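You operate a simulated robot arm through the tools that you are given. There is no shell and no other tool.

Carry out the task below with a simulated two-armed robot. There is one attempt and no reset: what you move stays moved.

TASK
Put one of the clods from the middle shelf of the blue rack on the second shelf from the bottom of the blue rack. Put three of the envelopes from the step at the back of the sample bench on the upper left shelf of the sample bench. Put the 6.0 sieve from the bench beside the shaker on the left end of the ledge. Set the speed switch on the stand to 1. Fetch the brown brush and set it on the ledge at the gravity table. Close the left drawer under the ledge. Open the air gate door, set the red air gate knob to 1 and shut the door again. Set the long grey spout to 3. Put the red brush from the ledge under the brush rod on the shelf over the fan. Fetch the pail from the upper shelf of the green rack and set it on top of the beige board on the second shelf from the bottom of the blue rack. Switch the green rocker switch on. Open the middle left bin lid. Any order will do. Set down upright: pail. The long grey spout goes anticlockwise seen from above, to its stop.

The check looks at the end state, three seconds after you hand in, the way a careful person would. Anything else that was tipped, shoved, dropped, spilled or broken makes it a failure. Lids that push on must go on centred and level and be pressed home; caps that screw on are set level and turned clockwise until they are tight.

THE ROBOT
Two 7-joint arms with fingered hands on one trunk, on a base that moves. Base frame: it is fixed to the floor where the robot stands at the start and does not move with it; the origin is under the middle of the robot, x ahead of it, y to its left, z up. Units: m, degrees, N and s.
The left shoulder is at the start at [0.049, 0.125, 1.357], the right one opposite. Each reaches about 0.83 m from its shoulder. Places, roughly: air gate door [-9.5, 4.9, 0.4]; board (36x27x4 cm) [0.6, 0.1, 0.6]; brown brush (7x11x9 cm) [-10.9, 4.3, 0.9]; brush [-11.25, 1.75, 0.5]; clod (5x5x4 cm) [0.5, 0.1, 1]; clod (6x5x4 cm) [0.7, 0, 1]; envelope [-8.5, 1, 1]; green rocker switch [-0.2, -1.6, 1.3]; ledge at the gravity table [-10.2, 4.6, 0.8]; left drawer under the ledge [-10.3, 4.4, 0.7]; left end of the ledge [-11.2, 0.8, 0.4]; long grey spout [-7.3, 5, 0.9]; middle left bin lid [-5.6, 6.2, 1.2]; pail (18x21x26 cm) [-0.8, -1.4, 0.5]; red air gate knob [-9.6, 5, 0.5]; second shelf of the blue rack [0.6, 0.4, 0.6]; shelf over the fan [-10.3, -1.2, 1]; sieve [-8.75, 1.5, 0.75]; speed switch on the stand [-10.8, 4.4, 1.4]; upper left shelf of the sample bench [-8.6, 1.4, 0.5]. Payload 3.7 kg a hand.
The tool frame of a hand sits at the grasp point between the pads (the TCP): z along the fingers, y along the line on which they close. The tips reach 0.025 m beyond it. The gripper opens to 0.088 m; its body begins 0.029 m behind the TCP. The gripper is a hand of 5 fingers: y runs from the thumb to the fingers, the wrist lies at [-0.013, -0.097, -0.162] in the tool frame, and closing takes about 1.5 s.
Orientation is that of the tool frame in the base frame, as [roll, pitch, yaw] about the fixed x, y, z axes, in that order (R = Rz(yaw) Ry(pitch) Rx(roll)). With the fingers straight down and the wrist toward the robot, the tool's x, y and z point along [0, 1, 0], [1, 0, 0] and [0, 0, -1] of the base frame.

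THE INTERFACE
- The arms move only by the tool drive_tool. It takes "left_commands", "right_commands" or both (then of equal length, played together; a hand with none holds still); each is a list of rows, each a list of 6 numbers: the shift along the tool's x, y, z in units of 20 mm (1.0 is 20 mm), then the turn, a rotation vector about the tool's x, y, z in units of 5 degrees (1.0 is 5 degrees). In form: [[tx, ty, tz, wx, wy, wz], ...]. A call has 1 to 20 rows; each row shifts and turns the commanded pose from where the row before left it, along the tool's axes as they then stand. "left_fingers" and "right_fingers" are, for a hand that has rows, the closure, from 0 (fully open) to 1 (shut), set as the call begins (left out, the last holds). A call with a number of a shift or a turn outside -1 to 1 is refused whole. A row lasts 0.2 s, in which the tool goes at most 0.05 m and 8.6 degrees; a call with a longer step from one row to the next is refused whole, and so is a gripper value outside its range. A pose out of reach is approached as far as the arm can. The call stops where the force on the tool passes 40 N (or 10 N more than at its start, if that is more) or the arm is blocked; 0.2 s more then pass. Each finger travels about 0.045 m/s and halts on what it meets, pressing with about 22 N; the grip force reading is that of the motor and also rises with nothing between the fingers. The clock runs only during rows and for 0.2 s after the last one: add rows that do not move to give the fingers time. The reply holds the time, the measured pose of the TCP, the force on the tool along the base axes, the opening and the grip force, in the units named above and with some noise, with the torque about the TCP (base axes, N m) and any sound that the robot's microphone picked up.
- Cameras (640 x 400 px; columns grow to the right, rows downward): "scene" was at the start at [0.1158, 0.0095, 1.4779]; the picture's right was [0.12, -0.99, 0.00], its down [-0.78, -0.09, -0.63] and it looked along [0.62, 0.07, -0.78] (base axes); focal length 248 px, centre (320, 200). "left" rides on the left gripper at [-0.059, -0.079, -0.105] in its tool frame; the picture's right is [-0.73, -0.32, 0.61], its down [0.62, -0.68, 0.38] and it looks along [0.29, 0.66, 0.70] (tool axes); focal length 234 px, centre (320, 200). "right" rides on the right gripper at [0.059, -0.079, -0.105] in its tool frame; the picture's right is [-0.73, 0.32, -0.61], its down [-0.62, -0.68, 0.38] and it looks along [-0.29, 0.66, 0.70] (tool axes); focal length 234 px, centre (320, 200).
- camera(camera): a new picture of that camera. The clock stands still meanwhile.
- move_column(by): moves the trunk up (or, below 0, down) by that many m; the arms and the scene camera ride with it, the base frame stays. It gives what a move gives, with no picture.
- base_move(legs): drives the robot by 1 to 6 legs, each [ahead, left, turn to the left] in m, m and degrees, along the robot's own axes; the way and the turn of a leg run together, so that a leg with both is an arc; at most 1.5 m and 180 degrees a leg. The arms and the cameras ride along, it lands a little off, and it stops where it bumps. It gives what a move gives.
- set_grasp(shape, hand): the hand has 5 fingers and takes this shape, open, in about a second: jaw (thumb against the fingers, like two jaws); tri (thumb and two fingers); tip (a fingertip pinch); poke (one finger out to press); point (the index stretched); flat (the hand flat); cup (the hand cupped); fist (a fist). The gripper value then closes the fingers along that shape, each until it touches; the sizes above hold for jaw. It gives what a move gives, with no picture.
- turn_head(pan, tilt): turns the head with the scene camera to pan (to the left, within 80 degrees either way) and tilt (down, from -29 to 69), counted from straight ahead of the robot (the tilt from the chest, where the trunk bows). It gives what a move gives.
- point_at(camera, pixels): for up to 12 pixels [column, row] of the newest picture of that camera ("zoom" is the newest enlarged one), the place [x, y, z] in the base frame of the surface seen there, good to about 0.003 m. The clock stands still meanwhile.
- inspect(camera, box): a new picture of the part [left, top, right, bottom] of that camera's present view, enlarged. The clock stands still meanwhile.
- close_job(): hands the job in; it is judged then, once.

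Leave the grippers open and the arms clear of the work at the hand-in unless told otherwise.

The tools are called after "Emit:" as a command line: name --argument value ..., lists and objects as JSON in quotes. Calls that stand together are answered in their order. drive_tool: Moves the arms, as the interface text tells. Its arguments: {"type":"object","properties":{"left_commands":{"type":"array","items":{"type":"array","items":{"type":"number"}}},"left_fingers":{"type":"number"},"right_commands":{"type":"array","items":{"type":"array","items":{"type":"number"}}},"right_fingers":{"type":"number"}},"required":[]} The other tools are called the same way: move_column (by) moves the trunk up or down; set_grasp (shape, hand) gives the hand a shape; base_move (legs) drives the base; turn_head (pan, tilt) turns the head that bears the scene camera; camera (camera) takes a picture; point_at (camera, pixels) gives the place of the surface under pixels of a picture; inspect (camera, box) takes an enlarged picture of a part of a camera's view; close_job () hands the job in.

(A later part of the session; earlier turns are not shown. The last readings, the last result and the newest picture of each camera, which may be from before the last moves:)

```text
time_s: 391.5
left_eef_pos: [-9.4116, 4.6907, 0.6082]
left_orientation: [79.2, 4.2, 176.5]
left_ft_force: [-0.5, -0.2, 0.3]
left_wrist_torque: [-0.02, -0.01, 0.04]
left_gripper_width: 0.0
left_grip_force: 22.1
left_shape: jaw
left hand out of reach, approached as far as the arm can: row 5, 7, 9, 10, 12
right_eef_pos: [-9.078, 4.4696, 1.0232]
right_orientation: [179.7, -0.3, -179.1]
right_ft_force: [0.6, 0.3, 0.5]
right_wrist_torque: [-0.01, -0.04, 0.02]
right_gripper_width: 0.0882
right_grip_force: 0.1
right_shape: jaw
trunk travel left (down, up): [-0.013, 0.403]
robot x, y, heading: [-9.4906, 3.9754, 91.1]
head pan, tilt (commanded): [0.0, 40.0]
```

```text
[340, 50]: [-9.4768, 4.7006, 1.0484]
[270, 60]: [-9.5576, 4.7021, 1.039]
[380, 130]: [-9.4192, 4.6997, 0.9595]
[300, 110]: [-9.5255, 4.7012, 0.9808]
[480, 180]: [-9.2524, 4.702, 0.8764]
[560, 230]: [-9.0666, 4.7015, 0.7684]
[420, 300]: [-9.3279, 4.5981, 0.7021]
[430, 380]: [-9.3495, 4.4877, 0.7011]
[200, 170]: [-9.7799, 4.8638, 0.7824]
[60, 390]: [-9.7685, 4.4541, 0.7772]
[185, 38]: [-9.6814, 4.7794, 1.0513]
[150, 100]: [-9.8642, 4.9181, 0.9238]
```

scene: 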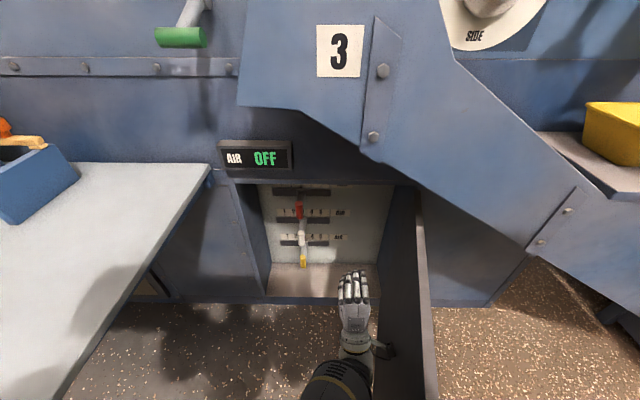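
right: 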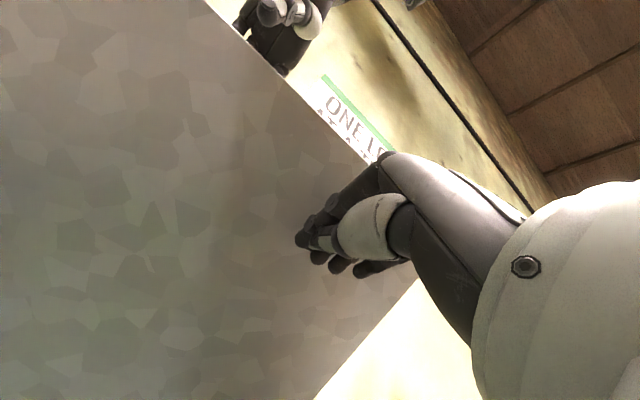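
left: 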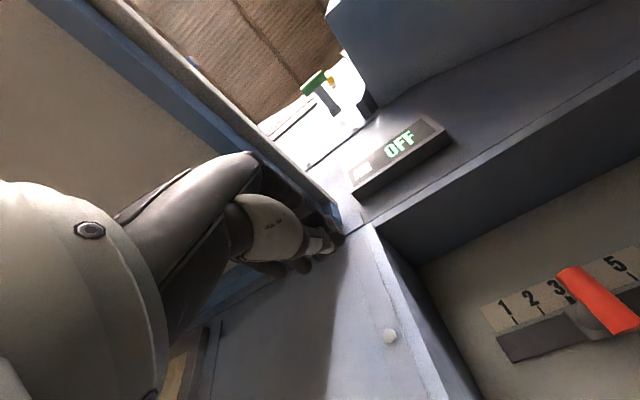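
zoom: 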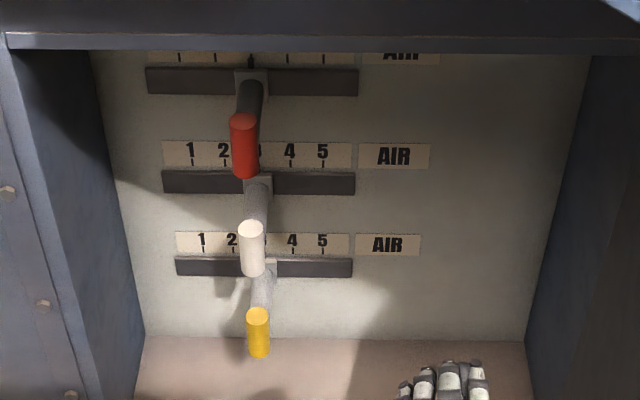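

The chute front is at y 4.70, so I shouldn't bring my head closer. Instead I'll reach in with the finger tilted about 45° down, which suits the arm. I move the left hand back-left, switch to poke and tilt it.

Emit:
drive_tool --left_commands '[[0.8, 0, -1, 0, 0, 0], [0.8, 0, -1, 0, 0, 0], [0.8, 0, -1, 0, 0, 0], [0.5, 0, -0.5, 0, 0, 0], [0.5, 0, 0, 0, 0, 0], [0, 0, 0, 0, 0, 0]]' --left_fingers 0

Emit:
set_grasp --hand "left" --shape "poke"

Emit:
drive_tool --left_commands '[[0, 0, 0, 1, 0, 0], [0, 0, 0, 1, 0, 0], [0, 0, 0, 1, 0, 0], [0, 0, 0, 1, 0, 0], [0, 0, 0, 1, 0, 0], [0, 0, 0, 1, 0, 0], [0, 0, 0, 1, 0, 0], [0, 0, 0, 1, 0, 0], [0, 0, 0, 1, 0, 0], [0, 0, 0, 1, 0, 0], [0, 0, 0, 0, 0, 0]]'

Emit:
camera --camera "scene"

```text
time_s: 392.9
left_eef_pos: [-9.4821, 4.6276, 0.5908]
left_orientation: [79.0, 4.2, 176.6]
left_ft_force: [0.5, -0.4, -0.8]
left_wrist_torque: [-0.02, 0.0, 0.01]
left_gripper_width: 0.088
left_grip_force: 0.1
left_shape: jaw
right_eef_pos: [-9.0787, 4.4711, 1.0235]
right_orientation: [179.8, -0.2, -179.0]
right_ft_force: [-0.1, -0.5, 0.7]
right_wrist_torque: [-0.01, -0.05, 0.03]
right_gripper_width: 0.0878
right_grip_force: 0.0
right_shape: jaw
trunk travel left (down, up): [-0.013, 0.403]
robot x, y, heading: [-9.4908, 3.9737, 91.4]
head pan, tilt (commanded): [0.0, 40.0]
```

```text
time_s: 393.8
left_eef_pos: [-9.483, 4.6268, 0.5909]
left_orientation: [79.1, 4.2, 176.5]
left_ft_force: [-0.2, 0.1, -0.8]
left_wrist_torque: [0.0, 0.01, 0.0]
left_gripper_width: 0.0
left_grip_force: 0.0
left_shape: poke
right_eef_pos: [-9.0805, 4.4702, 1.0237]
right_orientation: [179.8, -0.3, -179.2]
right_ft_force: [0.2, -0.5, -0.6]
right_wrist_torque: [0.03, 0.0, 0.04]
right_gripper_width: 0.0877
right_grip_force: 0.0
right_shape: jaw
trunk travel left (down, up): [-0.013, 0.403]
robot x, y, heading: [-9.4886, 3.9725, 91.0]
head pan, tilt (commanded): [0.0, 40.0]
```

```text
time_s: 396.2
left_eef_pos: [-9.4819, 4.6273, 0.5898]
left_orientation: [129.2, 4.2, 176.5]
left_ft_force: [-0.4, 0.6, -1.0]
left_wrist_torque: [0.02, 0.0, -0.03]
left_gripper_width: 0.0
left_grip_force: 0.0
left_shape: poke
right_eef_pos: [-9.079, 4.4695, 1.0243]
right_orientation: [179.8, -0.3, -179.1]
right_ft_force: [0.5, 0.5, 0.4]
right_wrist_torque: [-0.01, -0.04, 0.02]
right_gripper_width: 0.0878
right_grip_force: 0.1
right_shape: jaw
trunk travel left (down, up): [-0.013, 0.403]
robot x, y, heading: [-9.4869, 3.9733, 90.8]
head pan, tilt (commanded): [0.0, 40.0]
```

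```text
taken
```

scene: 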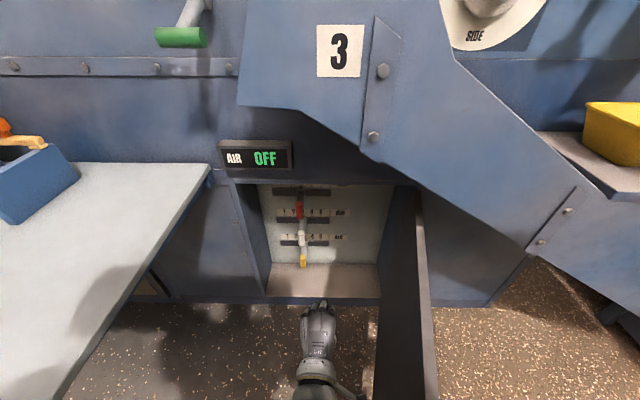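

The finger points 39° down. I move it forward toward the space right of the red grip (0.30 m of the way), then check.

Emit:
drive_tool --left_commands '[[0.272, 0.656, 0.918, 0, 0, 0], [0.272, 0.656, 0.918, 0, 0, 0], [0.272, 0.656, 0.918, 0, 0, 0], [0.272, 0.656, 0.918, 0, 0, 0], [0.272, 0.656, 0.918, 0, 0, 0], [0.272, 0.656, 0.918, 0, 0, 0], [0.272, 0.656, 0.918, 0, 0, 0], [0.272, 0.656, 0.918, 0, 0, 0], [0.272, 0.656, 0.918, 0, 0, 0], [0.272, 0.656, 0.918, 0, 0, 0], [0.272, 0.656, 0.918, 0, 0, 0], [0.272, 0.656, 0.918, 0, 0, 0], [0, 0, 0, 0, 0, 0]]'

Emit:
inspect --camera "scene" --box '[220, 150, 420, 300]'

Emit:
camera --camera "left"

```text
time_s: 399.0
left_eef_pos: [-9.5298, 4.9002, 0.5676]
left_orientation: [129.0, 4.3, 176.6]
left_ft_force: [0.4, -0.2, 0.1]
left_wrist_torque: [-0.03, 0.0, -0.02]
left_gripper_width: 0.0002
left_grip_force: 0.1
left_shape: poke
right_eef_pos: [-9.0806, 4.4693, 1.0243]
right_orientation: [179.7, -0.3, -179.1]
right_ft_force: [0.1, -0.2, 0.3]
right_wrist_torque: [0.01, 0.0, -0.04]
right_gripper_width: 0.0879
right_grip_force: 0.0
right_shape: jaw
trunk travel left (down, up): [-0.013, 0.403]
robot x, y, heading: [-9.4902, 3.9744, 91.2]
head pan, tilt (commanded): [0.0, 40.0]
```

```text
2.67 times, centred on (320, 225) of scene
```

zoom: 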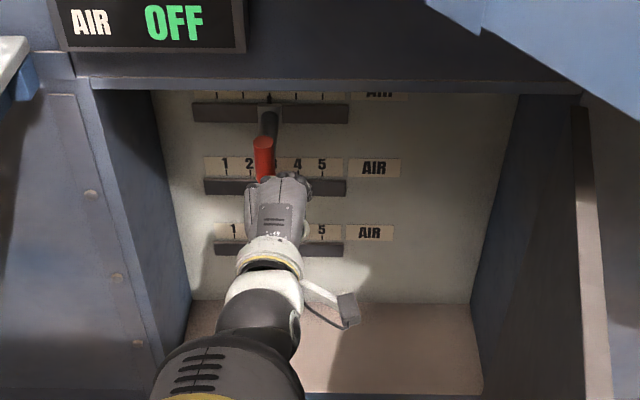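

```text
taken
```

left: 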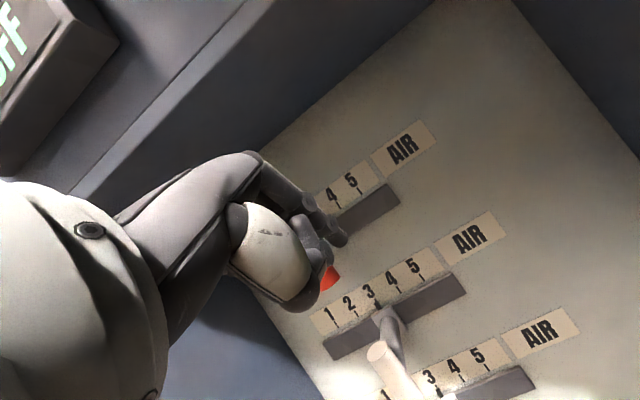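

The fingertip is to the right of the red grip, still 7 cm short. I advance the rest.

Emit:
drive_tool --left_commands '[[0.1, 0.67, 0.92, 0, 0, 0], [0.1, 0.67, 0.92, 0, 0, 0], [0.1, 0.67, 0.92, 0, 0, 0], [0, 0, 0, 0, 0, 0]]'

Emit:
inspect --camera "scene" --box '[220, 150, 420, 300]'

Emit:
camera --camera "left"

```text
time_s: 400.0
left_eef_pos: [-9.5295, 4.93, 0.5704]
left_orientation: [129.0, 4.2, 176.4]
left_ft_force: [-0.4, 0.2, -0.8]
left_wrist_torque: [-0.01, -0.01, 0.02]
left_gripper_width: 0.0
left_grip_force: 0.0
left_shape: poke
left hand out of reach, approached as far as the arm can: row 2, 3
right_eef_pos: [-9.0802, 4.4704, 1.0238]
right_orientation: [179.8, -0.2, -179.2]
right_ft_force: [-0.5, -0.4, -0.7]
right_wrist_torque: [0.02, -0.01, -0.02]
right_gripper_width: 0.0877
right_grip_force: 0.0
right_shape: jaw
trunk travel left (down, up): [-0.013, 0.403]
robot x, y, heading: [-9.4845, 3.9745, 91.0]
head pan, tilt (commanded): [0.0, 40.0]
```

```text
2.67 times, centred on (320, 225) of scene
```

zoom: 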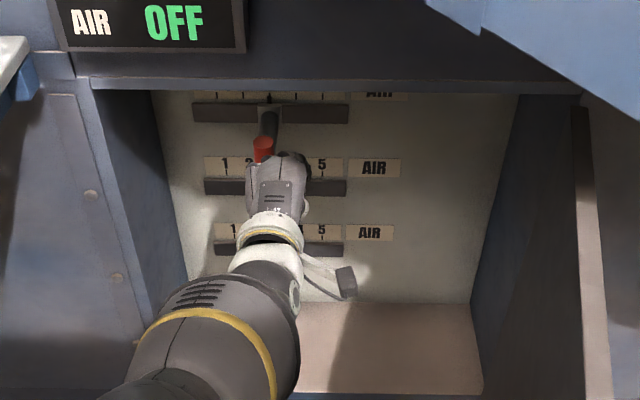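

```text
taken
```

left: 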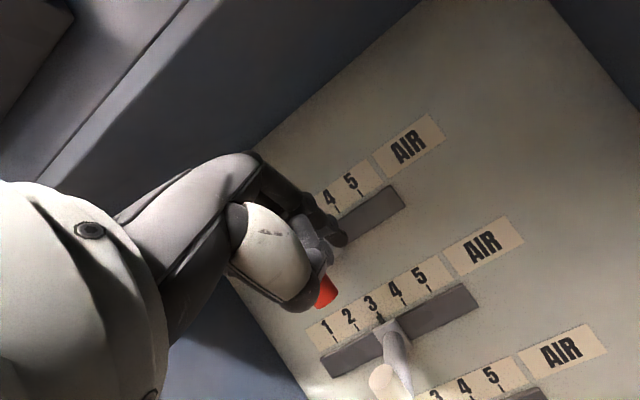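

The index is on the wrong side of the folded fingers for pushing left with this hand. The right hand's index is on the proper side, so I retract the left hand to the left and use the right hand instead.

Emit:
drive_tool --left_commands '[[-0.1, -0.656, -0.918, 0, 0, 0], [-0.1, -0.656, -0.918, 0, 0, 0], [-0.1, -0.656, -0.918, 0, 0, 0], [0, -0.656, -0.918, 0, 0, 0], [0, -0.656, -0.918, 0, 0, 0], [0, -0.656, -0.918, 0, 0, 0], [0, -0.656, -0.918, 0, 0, 0], [0, -0.656, -0.918, 0, 0, 0], [0, -0.656, -0.918, 0, 0, 0], [0, -0.656, -0.918, 0, 0, 0], [0, -0.656, -0.918, 0, 0, 0], [0, -0.656, -0.918, 0, 0, 0], [0.9, -0.1, -0.2, 0, 0, 0], [0.9, -0.1, -0.2, 0, 0, 0], [0.9, -0.1, -0.2, 0, 0, 0], [0.9, -0.1, -0.2, 0, 0, 0], [0.9, 0, 0, 0, 0, 0], [0.9, 0, 0, 0, 0, 0], [0.9, 0, 0, 0, 0, 0], [0.9, 0, 0, 0, 0, 0]]'

Emit:
set_grasp --hand "right" --shape "poke"

Emit:
camera --camera "scene"

```text
time_s: 404.2
left_eef_pos: [-9.6877, 4.6516, 0.5815]
left_orientation: [129.0, 4.3, 176.4]
left_ft_force: [-0.1, -1.3, -0.5]
left_wrist_torque: [0.01, 0.01, 0.01]
left_gripper_width: 0.0002
left_grip_force: 0.0
left_shape: poke
right_eef_pos: [-9.0793, 4.4698, 1.0238]
right_orientation: [179.9, -0.3, -179.0]
right_ft_force: [-1.4, -0.4, -0.4]
right_wrist_torque: [0.0, -0.04, 0.02]
right_gripper_width: 0.0879
right_grip_force: 0.0
right_shape: jaw
trunk travel left (down, up): [-0.013, 0.403]
robot x, y, heading: [-9.4824, 3.9715, 90.9]
head pan, tilt (commanded): [0.0, 40.0]
```

```text
time_s: 405.1
left_eef_pos: [-9.6885, 4.6507, 0.5821]
left_orientation: [129.1, 4.2, 176.4]
left_ft_force: [-1.3, -0.2, 0.3]
left_wrist_torque: [0.0, -0.01, 0.0]
left_gripper_width: 0.0003
left_grip_force: 0.1
left_shape: poke
right_eef_pos: [-9.0792, 4.4701, 1.0237]
right_orientation: [179.8, -0.3, -179.1]
right_ft_force: [-0.5, -0.3, -0.1]
right_wrist_torque: [0.0, 0.0, 0.0]
right_gripper_width: 0.0
right_grip_force: 0.0
right_shape: poke
trunk travel left (down, up): [-0.013, 0.403]
robot x, y, heading: [-9.4869, 3.972, 90.9]
head pan, tilt (commanded): [0.0, 40.0]
```

```text
taken
```

scene: 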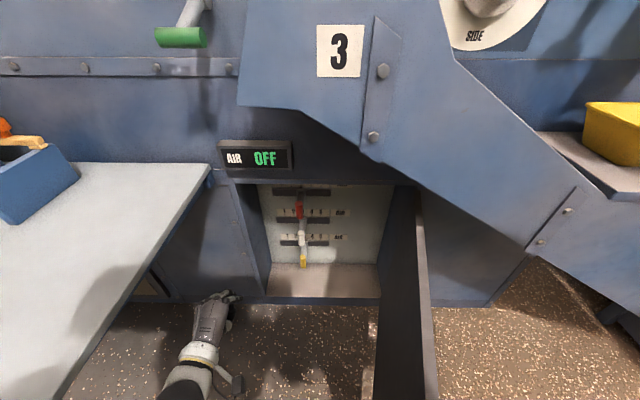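

Left hand parked at the left. Now the right hand: I tilt it 50° forward and lower it to z≈0.82, staying in front of the chute.

Emit:
drive_tool --right_commands '[[0, 0, 0, -1, 0, 0], [0, 0, 0, -1, 0, 0], [0, 0, 0, -1, 0, 0], [0, 0, 0, -1, 0, 0], [0, 0, 0, -1, 0, 0], [0, 0, 0, -1, 0, 0], [0, 0, 0, -1, 0, 0], [0, 0, 0, -1, 0, 0], [0, 0, 0, -1, 0, 0], [0, 0, 0, -1, 0, 0], [0, 0, 0, 0, 0, 0]]'

Emit:
drive_tool --right_commands '[[0.2, -0.386, 0.96, 0, 0, 0], [0.2, -0.386, 0.96, 0, 0, 0], [0.2, -0.386, 0.96, 0, 0, 0], [0.2, -0.386, 0.96, 0, 0, 0], [0.2, -0.386, 0.96, 0, 0, 0], [0.2, -0.386, 0.96, 0, 0, 0], [0.2, -0.386, 0.96, 0, 0, 0], [0.2, -0.386, 0.96, 0, 0, 0], [0.2, -0.386, 0.96, 0, 0, 0], [0.2, -0.386, 0.96, 0, 0, 0], [0, 0, 0, 0, 0, 0]]'

Emit:
camera --camera "scene"

```text
time_s: 407.5
left_eef_pos: [-9.6884, 4.6518, 0.5825]
left_orientation: [129.0, 4.2, 176.5]
left_ft_force: [0.5, 0.2, -0.8]
left_wrist_torque: [0.03, 0.02, 0.04]
left_gripper_width: 0.0
left_grip_force: 0.1
left_shape: poke
right_eef_pos: [-9.0705, 4.471, 1.0269]
right_orientation: [129.8, -0.3, -179.0]
right_ft_force: [-0.6, -0.2, 0.0]
right_wrist_torque: [0.0, 0.0, 0.01]
right_gripper_width: 0.0
right_grip_force: 0.1
right_shape: poke
right hand out of reach, approached as far as the arm can: row 9, 10
trunk travel left (down, up): [-0.013, 0.403]
robot x, y, heading: [-9.4894, 3.9742, 91.1]
head pan, tilt (commanded): [0.0, 40.0]
```

```text
time_s: 409.9
left_eef_pos: [-9.6888, 4.6521, 0.5819]
left_orientation: [129.0, 4.3, 176.3]
left_ft_force: [0.2, -0.1, 0.3]
left_wrist_torque: [0.01, 0.02, -0.04]
left_gripper_width: 0.0002
left_grip_force: 0.1
left_shape: poke
right_eef_pos: [-9.0911, 4.5722, 0.847]
right_orientation: [129.8, -0.2, -179.1]
right_ft_force: [0.6, 0.3, 0.8]
right_wrist_torque: [-0.01, 0.01, -0.01]
right_gripper_width: 0.0002
right_grip_force: 0.1
right_shape: poke
right hand out of reach, approached as far as the arm can: row 1, 2, 3, 5
trunk travel left (down, up): [-0.013, 0.403]
robot x, y, heading: [-9.4849, 3.9749, 91.0]
head pan, tilt (commanded): [0.0, 40.0]
```

```text
taken
```

scene: 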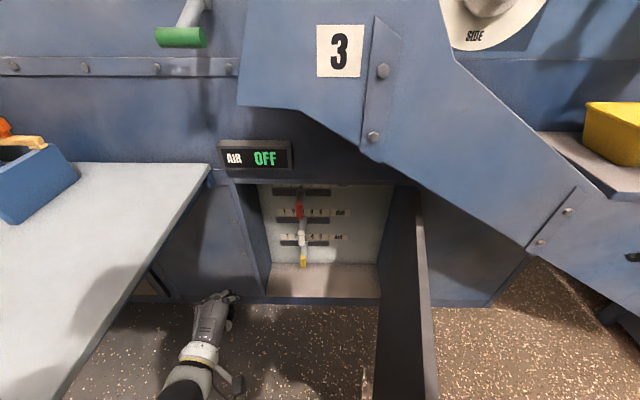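

I take the right hand left over the door's top edge (door top z 0.70), at tool height about 0.77, in front of the chute.

Emit:
drive_tool --right_commands '[[0.99, -0.2, 0.47, 0, 0, 0], [0.99, -0.2, 0.47, 0, 0, 0], [0.99, -0.2, 0.47, 0, 0, 0], [0.99, -0.2, 0.47, 0, 0, 0], [0.99, -0.2, 0.47, 0, 0, 0], [0.99, -0.2, 0.47, 0, 0, 0], [0.99, -0.2, 0.47, 0, 0, 0], [0.99, -0.2, 0.47, 0, 0, 0], [0.96, 0.1, 0.19, 0, 0, 0], [0.96, 0.1, 0.19, 0, 0, 0], [0.96, 0.1, 0.19, 0, 0, 0], [0.96, 0.1, 0.19, 0, 0, 0], [0.96, 0.1, 0.19, 0, 0, 0], [0.96, 0.1, 0.19, 0, 0, 0], [0.96, 0.1, 0.19, 0, 0, 0], [0.96, 0.1, 0.19, 0, 0, 0], [0.96, 0.1, 0.19, 0, 0, 0], [0.96, 0.1, 0.19, 0, 0, 0], [0.96, 0.1, 0.19, 0, 0, 0], [0, 0, 0, 0, 0, 0]]'

Emit:
camera --camera "scene"

```text
time_s: 414.1
left_eef_pos: [-9.6886, 4.649, 0.5818]
left_orientation: [129.0, 4.2, 176.5]
left_ft_force: [0.1, -0.1, -0.5]
left_wrist_torque: [0.01, 0.0, 0.0]
left_gripper_width: 0.0002
left_grip_force: 0.0
left_shape: poke
right_eef_pos: [-9.4567, 4.656, 0.7624]
right_orientation: [129.7, -0.3, -179.0]
right_ft_force: [-0.2, 0.1, -0.4]
right_wrist_torque: [0.0, 0.01, -0.03]
right_gripper_width: 0.0
right_grip_force: 0.0
right_shape: poke
right hand out of reach, approached as far as the arm can: row 4, 6
trunk travel left (down, up): [-0.013, 0.403]
robot x, y, heading: [-9.4902, 3.9718, 91.1]
head pan, tilt (commanded): [0.0, 40.0]
```

```text
taken
```

scene: 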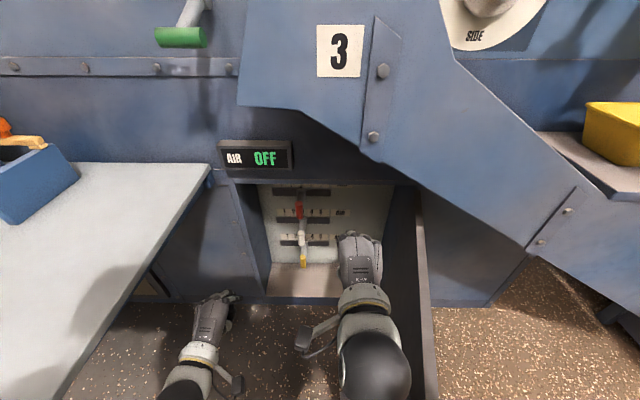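

I lower the right hand to z≈0.57 in front of the opening.

Emit:
drive_tool --right_commands '[[0.31, -0.72, 0.99, 0, 0, 0], [0.31, -0.72, 0.99, 0, 0, 0], [0.31, -0.72, 0.99, 0, 0, 0], [0.31, -0.72, 0.99, 0, 0, 0], [0.31, -0.72, 0.99, 0, 0, 0], [0.31, -0.72, 0.99, 0, 0, 0], [0.31, -0.72, 0.99, 0, 0, 0], [0.31, -0.72, 0.99, 0, 0, 0], [0, 0, 0, 0, 0, 0]]'

Emit:
drive_tool --right_commands '[[0.05, 0.634, 0.773, 0, 0, 0], [0.05, 0.634, 0.773, 0, 0, 0], [0.05, 0.634, 0.773, 0, 0, 0], [0.05, 0.634, 0.773, 0, 0, 0], [0.05, 0.634, 0.773, 0, 0, 0], [0.05, 0.634, 0.773, 0, 0, 0], [0.05, 0.634, 0.773, 0, 0, 0], [0.05, 0.634, 0.773, 0, 0, 0], [0.05, 0.634, 0.773, 0, 0, 0], [0, 0, 0, 0, 0, 0]]'

Emit:
inspect --camera "scene" --box '[220, 150, 420, 300]'

Emit:
camera --camera "right"

```text
time_s: 416.1
left_eef_pos: [-9.6873, 4.6512, 0.5814]
left_orientation: [129.0, 4.2, 176.4]
left_ft_force: [0.2, 0.2, 0.5]
left_wrist_torque: [0.01, 0.05, 0.02]
left_gripper_width: 0.0002
left_grip_force: 0.0
left_shape: poke
right_eef_pos: [-9.509, 4.7039, 0.5719]
right_orientation: [129.8, -0.3, -179.1]
right_ft_force: [0.3, 0.4, -1.2]
right_wrist_torque: [0.0, 0.0, 0.01]
right_gripper_width: 0.0001
right_grip_force: 0.0
right_shape: poke
trunk travel left (down, up): [-0.013, 0.403]
robot x, y, heading: [-9.4862, 3.9749, 90.8]
head pan, tilt (commanded): [0.0, 40.0]
```

```text
time_s: 417.7
left_eef_pos: [-9.6887, 4.6496, 0.5795]
left_orientation: [129.3, 4.2, 176.5]
left_ft_force: [-1.1, 0.6, -0.2]
left_wrist_torque: [0.03, -0.01, -0.04]
left_gripper_width: 0.0
left_grip_force: 0.0
left_shape: poke
right_eef_pos: [-9.5287, 4.7659, 0.4808]
right_orientation: [139.3, -1.2, -178.7]
right_ft_force: [0.4, 1.4, 0.0]
right_wrist_torque: [-0.07, 0.03, 0.11]
right_gripper_width: 0.0
right_grip_force: 0.0
right_shape: poke
trunk travel left (down, up): [-0.013, 0.403]
robot x, y, heading: [-9.4861, 3.9692, 91.2]
head pan, tilt (commanded): [0.0, 40.0]
stopped in row 8 (right hand): the arm was blocked; the commanded pose is now the measured one
```

```text
2.67 times, centred on (320, 225) of scene
```

zoom: 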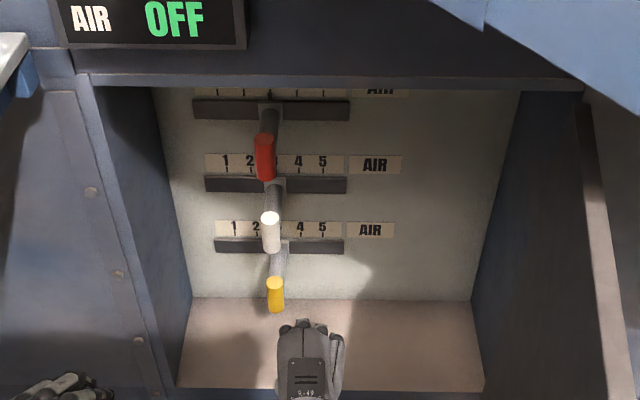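

```text
taken
```

right: 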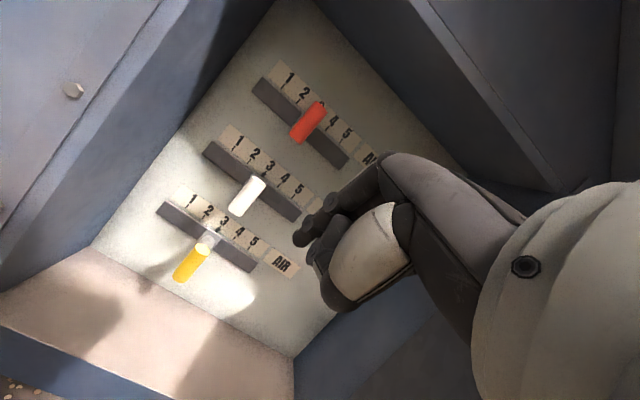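

The right arm got blocked and dipped to z 0.48. I raise it again to 0.57 and re-tilt, then try advancing in smaller moves.

Emit:
drive_tool --right_commands '[[0, 0.652, -0.758, 0, 0, 0], [0, 0.652, -0.758, 0, 0, 0], [0, 0.652, -0.758, 0, 0, 0], [0, 0.652, -0.758, 0, 0, 0], [0, 0.4, -0.4, -1, 0, 0], [0, 0, 0, -1, 0, 0], [0, 0, 0, 0, 0, 0]]'

Emit:
camera --camera "scene"

```text
time_s: 419.3
left_eef_pos: [-9.6893, 4.6482, 0.5825]
left_orientation: [129.1, 4.3, 176.4]
left_ft_force: [-0.3, -0.9, -0.3]
left_wrist_torque: [-0.02, 0.01, -0.02]
left_gripper_width: 0.0
left_grip_force: 0.1
left_shape: poke
right_eef_pos: [-9.5303, 4.7625, 0.5735]
right_orientation: [129.1, -1.3, -178.5]
right_ft_force: [-0.1, -1.2, 0.0]
right_wrist_torque: [0.01, 0.01, 0.0]
right_gripper_width: 0.0
right_grip_force: 0.1
right_shape: poke
trunk travel left (down, up): [-0.013, 0.403]
robot x, y, heading: [-9.4872, 3.9747, 91.2]
head pan, tilt (commanded): [0.0, 40.0]
```

```text
taken
```

scene: 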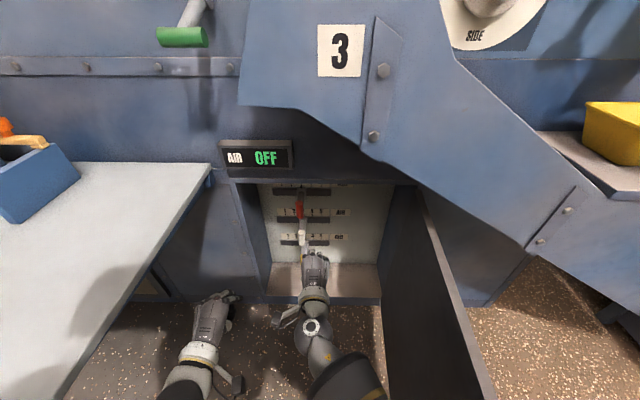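

The right arm had been pushing the door, which is now wider open. I advance again toward the red lever's right side.

Emit:
drive_tool --right_commands '[[0, 0.634, 0.773, 0, 0, 0], [0, 0.634, 0.773, 0, 0, 0], [0, 0.634, 0.773, 0, 0, 0], [0, 0.634, 0.773, 0, 0, 0], [0, 0.634, 0.773, 0, 0, 0], [0, 0.634, 0.773, 0, 0, 0], [0, 0, 0, 0, 0, 0]]'

Emit:
inspect --camera "scene" --box '[220, 150, 420, 300]'

Emit:
camera --camera "right"

```text
time_s: 420.9
left_eef_pos: [-9.6881, 4.6491, 0.5806]
left_orientation: [129.0, 4.2, 176.4]
left_ft_force: [0.0, -0.1, -0.1]
left_wrist_torque: [-0.03, 0.0, 0.0]
left_gripper_width: 0.0
left_grip_force: 0.1
left_shape: poke
right_eef_pos: [-9.5323, 4.8811, 0.5749]
right_orientation: [129.0, -1.4, -178.4]
right_ft_force: [0.0, 0.4, -0.2]
right_wrist_torque: [0.03, 0.01, 0.02]
right_gripper_width: 0.0001
right_grip_force: 0.0
right_shape: poke
trunk travel left (down, up): [-0.013, 0.403]
robot x, y, heading: [-9.4886, 3.971, 91.1]
head pan, tilt (commanded): [0.0, 40.0]
```

```text
2.67 times, centred on (320, 225) of scene
```

zoom: 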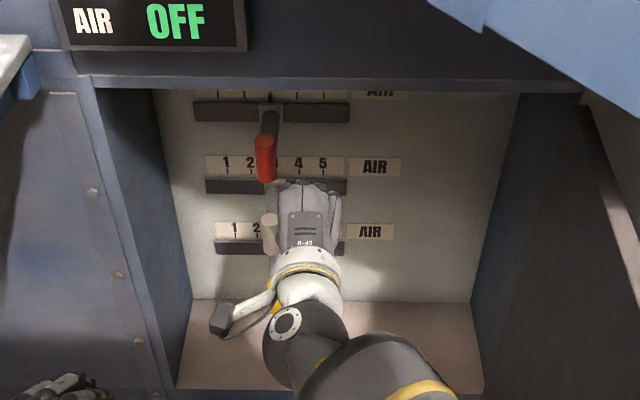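

```text
taken
```

right: 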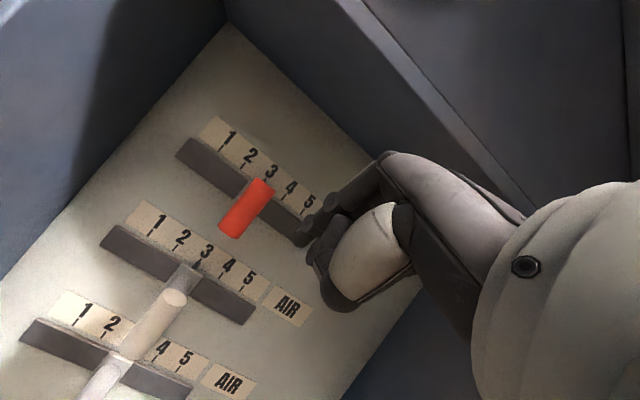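

The right index is to the right of the red lever with the folded fingers behind it. I go forward 0.09 m so the finger stands beside the lever.

Emit:
drive_tool --right_commands '[[0, 0.634, 0.773, 0, 0, 0], [0, 0.634, 0.773, 0, 0, 0], [0, 0.634, 0.773, 0, 0, 0], [0, 0.634, 0.773, 0, 0, 0], [0, 0.317, 0.386, 0, 0, 0], [0, 0, 0, 0, 0, 0]]'

Emit:
inspect --camera "scene" --box '[220, 150, 420, 300]'

Emit:
camera --camera "right"

```text
time_s: 422.3
left_eef_pos: [-9.6893, 4.6488, 0.581]
left_orientation: [129.0, 4.2, 176.5]
left_ft_force: [0.4, 0.6, 0.3]
left_wrist_torque: [-0.02, 0.0, 0.02]
left_gripper_width: 0.0001
left_grip_force: 0.0
left_shape: poke
right_eef_pos: [-9.5299, 4.9104, 0.5783]
right_orientation: [129.2, -1.4, -178.4]
right_ft_force: [0.9, 0.3, 0.2]
right_wrist_torque: [0.01, -0.01, 0.0]
right_gripper_width: 0.0001
right_grip_force: 0.0
right_shape: poke
right hand out of reach, approached as far as the arm can: row 2, 3, 4, 5
trunk travel left (down, up): [-0.013, 0.403]
robot x, y, heading: [-9.4894, 3.9721, 91.2]
head pan, tilt (commanded): [0.0, 40.0]
```

```text
2.67 times, centred on (320, 225) of scene
```

zoom: 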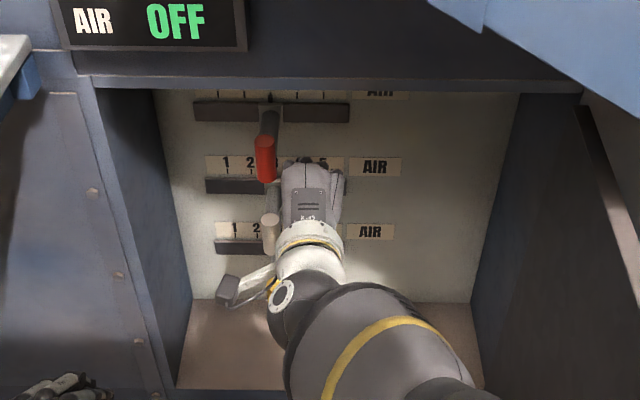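

```text
taken
```

right: 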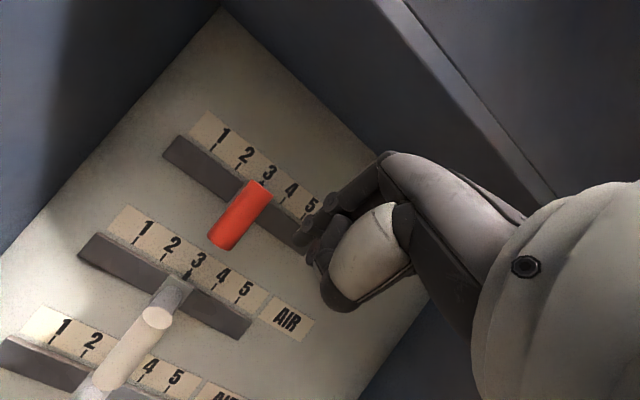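

6 cm short; I drive the base 0.06 m forward.

Emit:
base_move --legs '[[0.06, 0, 0]]'

Emit:
inspect --camera "scene" --box '[220, 150, 420, 300]'

Emit:
camera --camera "right"

```text
time_s: 423.3
left_eef_pos: [-9.6906, 4.708, 0.5812]
left_orientation: [129.2, 4.2, 176.5]
left_ft_force: [0.0, -0.5, -0.6]
left_wrist_torque: [0.01, -0.02, 0.01]
left_gripper_width: 0.0
left_grip_force: 0.0
left_shape: poke
right_eef_pos: [-9.5326, 4.9688, 0.5773]
right_orientation: [129.4, -1.3, -178.4]
right_ft_force: [-0.1, -0.2, 0.4]
right_wrist_torque: [-0.02, 0.02, 0.02]
right_gripper_width: 0.0002
right_grip_force: 0.1
right_shape: poke
trunk travel left (down, up): [-0.013, 0.403]
robot x, y, heading: [-9.4899, 4.0271, 90.9]
head pan, tilt (commanded): [0.0, 40.0]
```

```text
2.67 times, centred on (320, 225) of scene
```

zoom: 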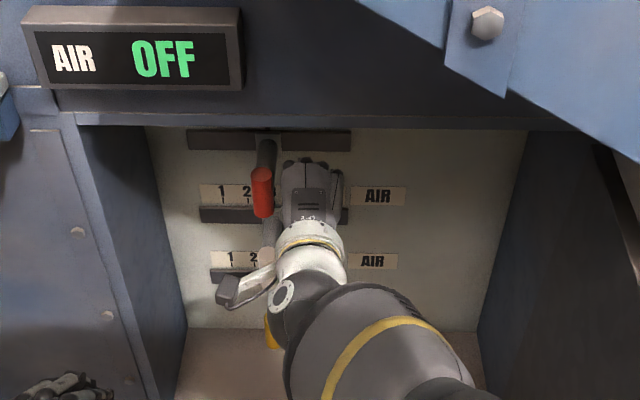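

```text
taken
```

right: 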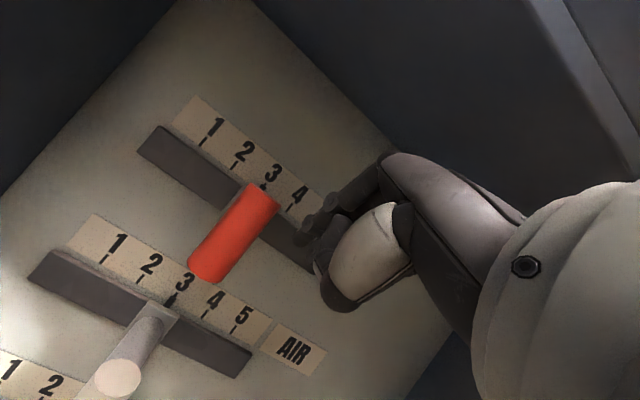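

I verify fingertip and lever positions with the right camera.

Emit:
point_at --camera "right" --pixels '[[298, 240], [305, 232], [300, 245], [235, 230], [250, 215], [215, 255], [265, 195], [213, 140], [267, 185]]'

```text
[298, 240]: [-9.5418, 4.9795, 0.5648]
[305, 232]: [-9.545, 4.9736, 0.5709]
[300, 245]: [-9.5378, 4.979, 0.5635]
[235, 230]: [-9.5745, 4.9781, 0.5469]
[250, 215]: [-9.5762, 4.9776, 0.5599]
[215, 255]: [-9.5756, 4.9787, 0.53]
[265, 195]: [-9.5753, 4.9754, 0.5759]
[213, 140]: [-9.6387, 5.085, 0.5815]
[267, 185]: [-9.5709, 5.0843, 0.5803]
```

Fingertip at x −9.542, lever centre at −9.576. I push left 0.076 m first, then check the scale.

Emit:
drive_tool --right_commands '[[0.5, 0, 0, 0, 0, 0], [0.5, 0, 0, 0, 0, 0], [0.5, 0, 0, 0, 0, 0], [0.5, 0, 0, 0, 0, 0], [0.5, 0, 0, 0, 0, 0], [0.5, 0, 0, 0, 0, 0], [0.5, 0, 0, 0, 0, 0], [0.3, 0, 0, 0, 0, 0], [0, 0, 0, 0, 0, 0]]'

Emit:
inspect --camera "scene" --box '[220, 150, 420, 300]'

Emit:
camera --camera "right"

```text
time_s: 425.3
left_eef_pos: [-9.6908, 4.7076, 0.5824]
left_orientation: [129.0, 4.2, 176.6]
left_ft_force: [-0.4, -0.8, -0.5]
left_wrist_torque: [0.0, -0.01, 0.02]
left_gripper_width: 0.0001
left_grip_force: 0.2
left_shape: poke
right_eef_pos: [-9.5809, 4.9641, 0.6049]
right_orientation: [129.2, -1.3, -178.5]
right_ft_force: [-0.1, -0.2, -0.4]
right_wrist_torque: [0.01, 0.0, -0.01]
right_gripper_width: 0.0001
right_grip_force: 0.1
right_shape: poke
right hand out of reach, approached as far as the arm can: row 2, 3, 4, 5, 6, 7, 8
trunk travel left (down, up): [-0.013, 0.403]
robot x, y, heading: [-9.4895, 4.0279, 91.1]
head pan, tilt (commanded): [0.0, 40.0]
```

```text
2.67 times, centred on (320, 225) of scene
```

zoom: 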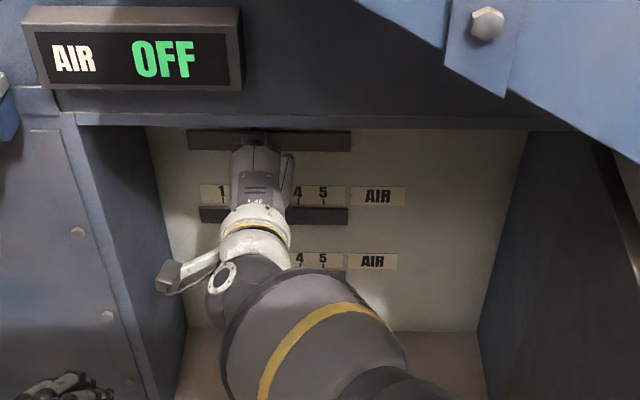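

```text
taken
```

right: 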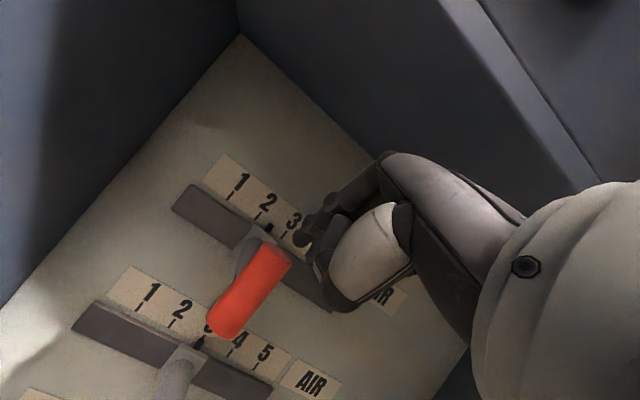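

The lever moved to about 2, but the arm reached its limit and the finger rose. I'll free the finger, lower it again, and use the base for the rest. First I raise the left hand to clear the ledge edge, and re-place the right finger.

Emit:
drive_tool --left_commands '[[0, 0.72, -0.68, 0, 0, 0], [0, 0.72, -0.68, 0, 0, 0], [0, 0.72, -0.68, 0, 0, 0], [0, 0.72, -0.68, 0, 0, 0], [0, 0.72, -0.68, 0, 0, 0], [0, 0.72, -0.68, 0, 0, 0], [0, 0.72, -0.68, 0, 0, 0], [0, 0.72, -0.68, 0, 0, 0], [0, 0.72, -0.68, 0, 0, 0], [0, 0.72, -0.68, 0, 0, 0], [0, 0.72, -0.68, 0, 0, 0], [0, 0.72, -0.68, 0, 0, 0], [0, 0.72, -0.68, 0, 0, 0], [0, 0, 0, 0, 0, 0]]' --right_commands '[[-0.5, 0, 0, 0, 0, 0], [-0.5, 0, 0, 0, 0, 0], [-0.5, -0.3, 0.2, 0, 0, 0], [-0.2, -0.5, 0.4, 0, 0, 0], [0, -0.5, 0.4, 0, 0, 0], [0, -0.5, 0.4, 0, 0, 0], [0, 0, 0, 0, 0, 0], [0, 0, 0, 0, 0, 0], [0, 0, 0, 0, 0, 0], [0, 0, 0, 0, 0, 0], [0, 0, 0, 0, 0, 0], [0, 0, 0, 0, 0, 0], [0, 0, 0, 0, 0, 0], [0, 0, 0, 0, 0, 0]]'

Emit:
camera --camera "right"

Emit:
camera --camera "scene"

```text
time_s: 427.7
left_eef_pos: [-9.6954, 4.6852, 0.6842]
left_orientation: [143.9, 7.6, 178.3]
left_ft_force: [-0.3, 0.2, 0.4]
left_wrist_torque: [-0.02, 0.0, 0.01]
left_gripper_width: 0.0
left_grip_force: 0.1
left_shape: poke
left hand out of reach, approached as far as the arm can: row 12
right_eef_pos: [-9.5357, 4.9586, 0.5713]
right_orientation: [128.9, -1.4, -178.7]
right_ft_force: [0.1, 0.0, -0.5]
right_wrist_torque: [0.02, -0.02, -0.02]
right_gripper_width: 0.0
right_grip_force: 0.1
right_shape: poke
right hand out of reach, approached as far as the arm can: row 5, 6
trunk travel left (down, up): [-0.013, 0.403]
robot x, y, heading: [-9.4855, 4.0282, 90.8]
head pan, tilt (commanded): [0.0, 40.0]
stopped in row 12 (left hand): the arm was blocked; the commanded pose is now the measured one
```

```text
taken
```

right: 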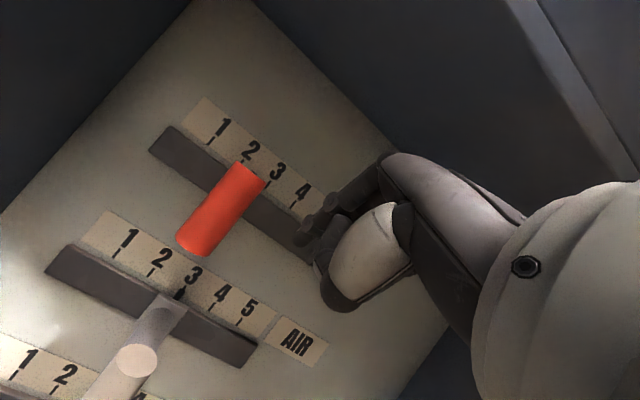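

```text
taken
```

scene: 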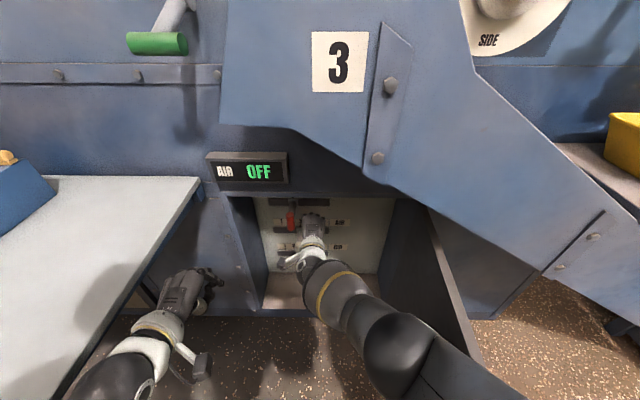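

Lever at about 2. I ease the left hand 4 cm right (away from the ledge edge), draw the right finger back 4 cm, and bring the base 0.05 m forward to gain reach.

Emit:
drive_tool --left_commands '[[-0.5, 0, 0, 0, 0, 0], [-0.5, 0, 0, 0, 0, 0], [-0.5, 0, 0, 0, 0, 0], [-0.5, 0, 0, 0, 0, 0], [0, 0, 0, 0, 0, 0]]' --right_commands '[[0, -0.317, -0.386, 0, 0, 0], [0, -0.317, -0.386, 0, 0, 0], [0, -0.317, -0.386, 0, 0, 0], [0, -0.317, -0.386, 0, 0, 0], [0, 0, 0, 0, 0, 0]]'

Emit:
base_move --legs '[[0.05, 0, 0]]'

Emit:
camera --camera "right"

Emit:
camera --camera "scene"

```text
time_s: 428.9
left_eef_pos: [-9.6605, 4.6837, 0.6979]
left_orientation: [142.6, 6.8, 178.3]
left_ft_force: [0.5, 0.3, 0.4]
left_wrist_torque: [-0.01, 0.02, -0.02]
left_gripper_width: 0.0
left_grip_force: 0.1
left_shape: poke
right_eef_pos: [-9.5366, 4.9161, 0.5692]
right_orientation: [129.2, -1.3, -178.6]
right_ft_force: [1.6, 0.5, 0.4]
right_wrist_torque: [0.05, 0.02, -0.03]
right_gripper_width: 0.0001
right_grip_force: 0.1
right_shape: poke
trunk travel left (down, up): [-0.013, 0.403]
robot x, y, heading: [-9.4853, 4.0244, 91.1]
head pan, tilt (commanded): [0.0, 40.0]
```

```text
time_s: 429.9
left_eef_pos: [-9.6611, 4.732, 0.6963]
left_orientation: [142.8, 6.8, 178.4]
left_ft_force: [-0.1, 0.4, 0.0]
left_wrist_torque: [0.01, 0.0, 0.04]
left_gripper_width: 0.0003
left_grip_force: 0.1
left_shape: poke
right_eef_pos: [-9.5369, 4.9644, 0.569]
right_orientation: [129.3, -1.3, -178.5]
right_ft_force: [0.1, 0.8, -0.2]
right_wrist_torque: [0.03, 0.01, 0.01]
right_gripper_width: 0.0
right_grip_force: 0.0
right_shape: poke
trunk travel left (down, up): [-0.013, 0.403]
robot x, y, heading: [-9.4896, 4.0742, 90.9]
head pan, tilt (commanded): [0.0, 40.0]
```

```text
taken
```

right: 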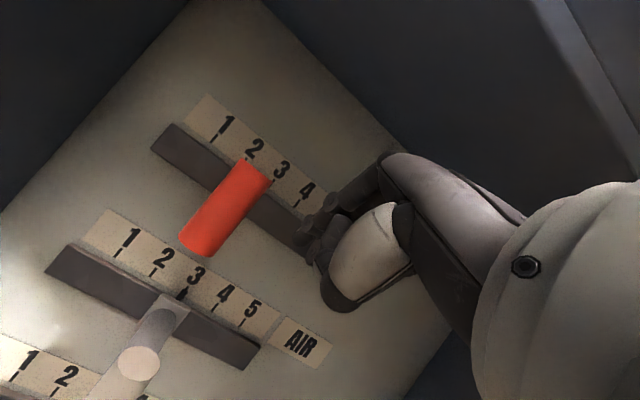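

```text
taken
```

scene: 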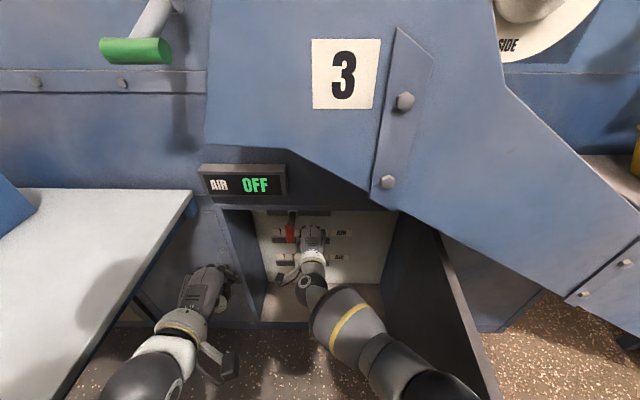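

Emit:
point_at --camera "right" --pixels '[[225, 210], [240, 190], [205, 240], [217, 137], [247, 160], [300, 240], [275, 182]]'

```text
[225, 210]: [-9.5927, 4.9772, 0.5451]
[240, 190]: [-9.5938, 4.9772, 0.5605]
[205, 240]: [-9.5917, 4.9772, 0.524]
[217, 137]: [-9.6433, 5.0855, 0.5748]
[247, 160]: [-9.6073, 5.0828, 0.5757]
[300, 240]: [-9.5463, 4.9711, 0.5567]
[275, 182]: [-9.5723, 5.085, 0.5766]
```

Red lever centre is at x −9.593 and must go to about −9.647. I push left 0.08 m.

Emit:
drive_tool --right_commands '[[0.5, 0, 0, 0, 0, 0], [0.5, 0, 0, 0, 0, 0], [0.5, 0, 0, 0, 0, 0], [0.5, 0, 0, 0, 0, 0], [0.5, 0, 0, 0, 0, 0], [0.5, 0, 0, 0, 0, 0], [0.5, 0, 0, 0, 0, 0], [0.4, 0, 0, 0, 0, 0], [0, 0, 0, 0, 0, 0]]'

Emit:
camera --camera "right"

```text
time_s: 431.9
left_eef_pos: [-9.662, 4.7323, 0.6967]
left_orientation: [142.7, 6.9, 178.3]
left_ft_force: [-0.4, -0.5, -0.8]
left_wrist_torque: [-0.01, -0.01, 0.01]
left_gripper_width: 0.0
left_grip_force: 0.1
left_shape: poke
right_eef_pos: [-9.614, 4.9624, 0.5712]
right_orientation: [129.2, -1.3, -178.4]
right_ft_force: [0.0, -0.4, -0.2]
right_wrist_torque: [-0.02, -0.02, 0.0]
right_gripper_width: 0.0
right_grip_force: 0.2
right_shape: poke
trunk travel left (down, up): [-0.013, 0.403]
robot x, y, heading: [-9.4867, 4.0753, 91.4]
head pan, tilt (commanded): [0.0, 40.0]
```

```text
taken
```

right: 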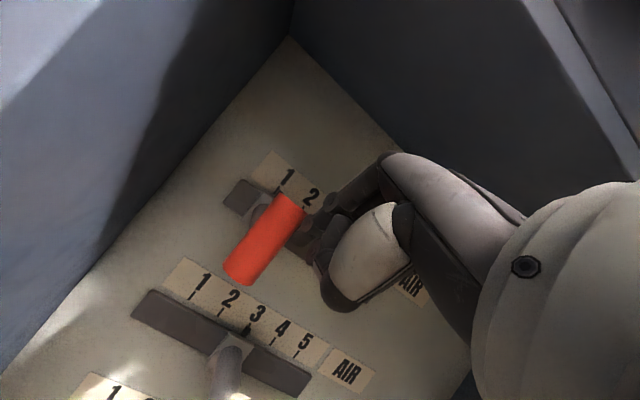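

Emit:
point_at --camera "right" --pixels '[[265, 240], [280, 215], [245, 270], [280, 192], [305, 210], [300, 242]]'

Emit:
inspect --camera "right" --box '[200, 130, 360, 300]'

```text
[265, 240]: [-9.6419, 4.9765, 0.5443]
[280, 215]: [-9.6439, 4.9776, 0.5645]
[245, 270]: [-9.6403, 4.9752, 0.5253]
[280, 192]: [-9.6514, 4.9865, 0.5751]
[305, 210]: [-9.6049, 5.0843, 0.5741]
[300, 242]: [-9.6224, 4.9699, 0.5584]
```

```text
2.35 times, centred on (280, 215) of right
```

zoom: 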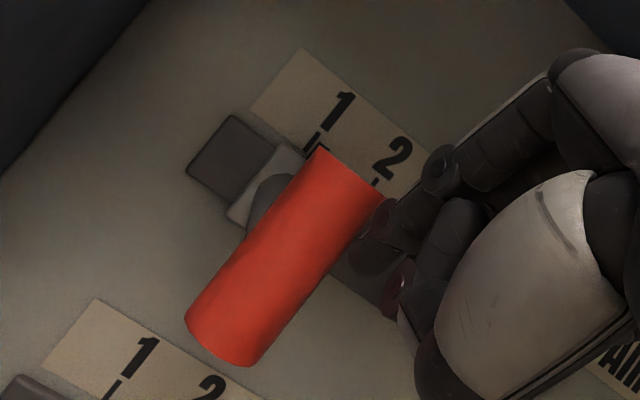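

Lever centre −9.6425, about 4–5 mm short of tick 1. I nudge 5 mm more.

Emit:
drive_tool --right_commands '[[0.12, 0, 0, 0, 0, 0], [0.12, 0, 0, 0, 0, 0], [0, 0, 0, 0, 0, 0]]'

Emit:
inspect --camera "right" --box '[200, 130, 360, 300]'

Emit:
camera --camera "right"

Emit:
point_at --camera "right" --pixels '[[265, 240], [280, 215], [250, 265]]'

```text
time_s: 432.6
left_eef_pos: [-9.6604, 4.7322, 0.6963]
left_orientation: [142.8, 6.9, 178.4]
left_ft_force: [0.3, -0.2, -0.7]
left_wrist_torque: [-0.02, 0.02, -0.02]
left_gripper_width: 0.0002
left_grip_force: 0.1
left_shape: poke
right_eef_pos: [-9.6171, 4.9613, 0.5714]
right_orientation: [129.1, -1.3, -178.6]
right_ft_force: [0.4, 0.2, -1.1]
right_wrist_torque: [0.01, 0.03, 0.0]
right_gripper_width: 0.0
right_grip_force: 0.0
right_shape: poke
trunk travel left (down, up): [-0.013, 0.403]
robot x, y, heading: [-9.4875, 4.0755, 91.1]
head pan, tilt (commanded): [0.0, 40.0]
```

```text
2.35 times, centred on (280, 215) of right
```

zoom: 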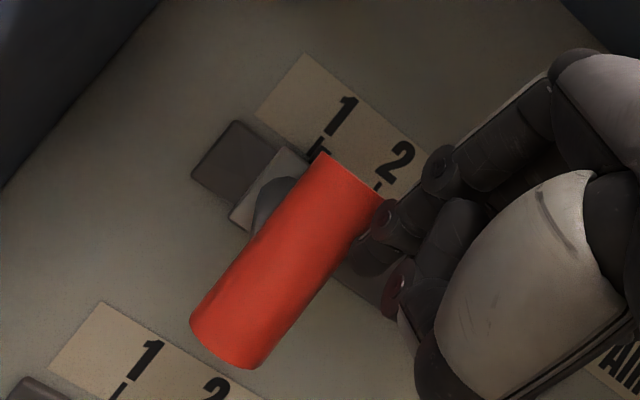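

```text
taken
```

right: 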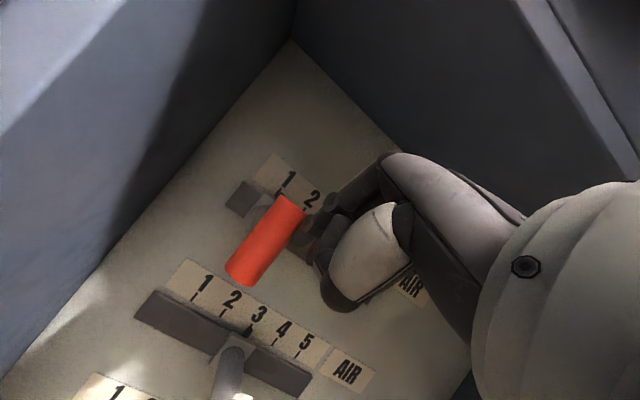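

```text
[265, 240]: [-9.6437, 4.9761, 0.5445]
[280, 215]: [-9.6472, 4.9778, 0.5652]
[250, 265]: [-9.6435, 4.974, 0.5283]
```

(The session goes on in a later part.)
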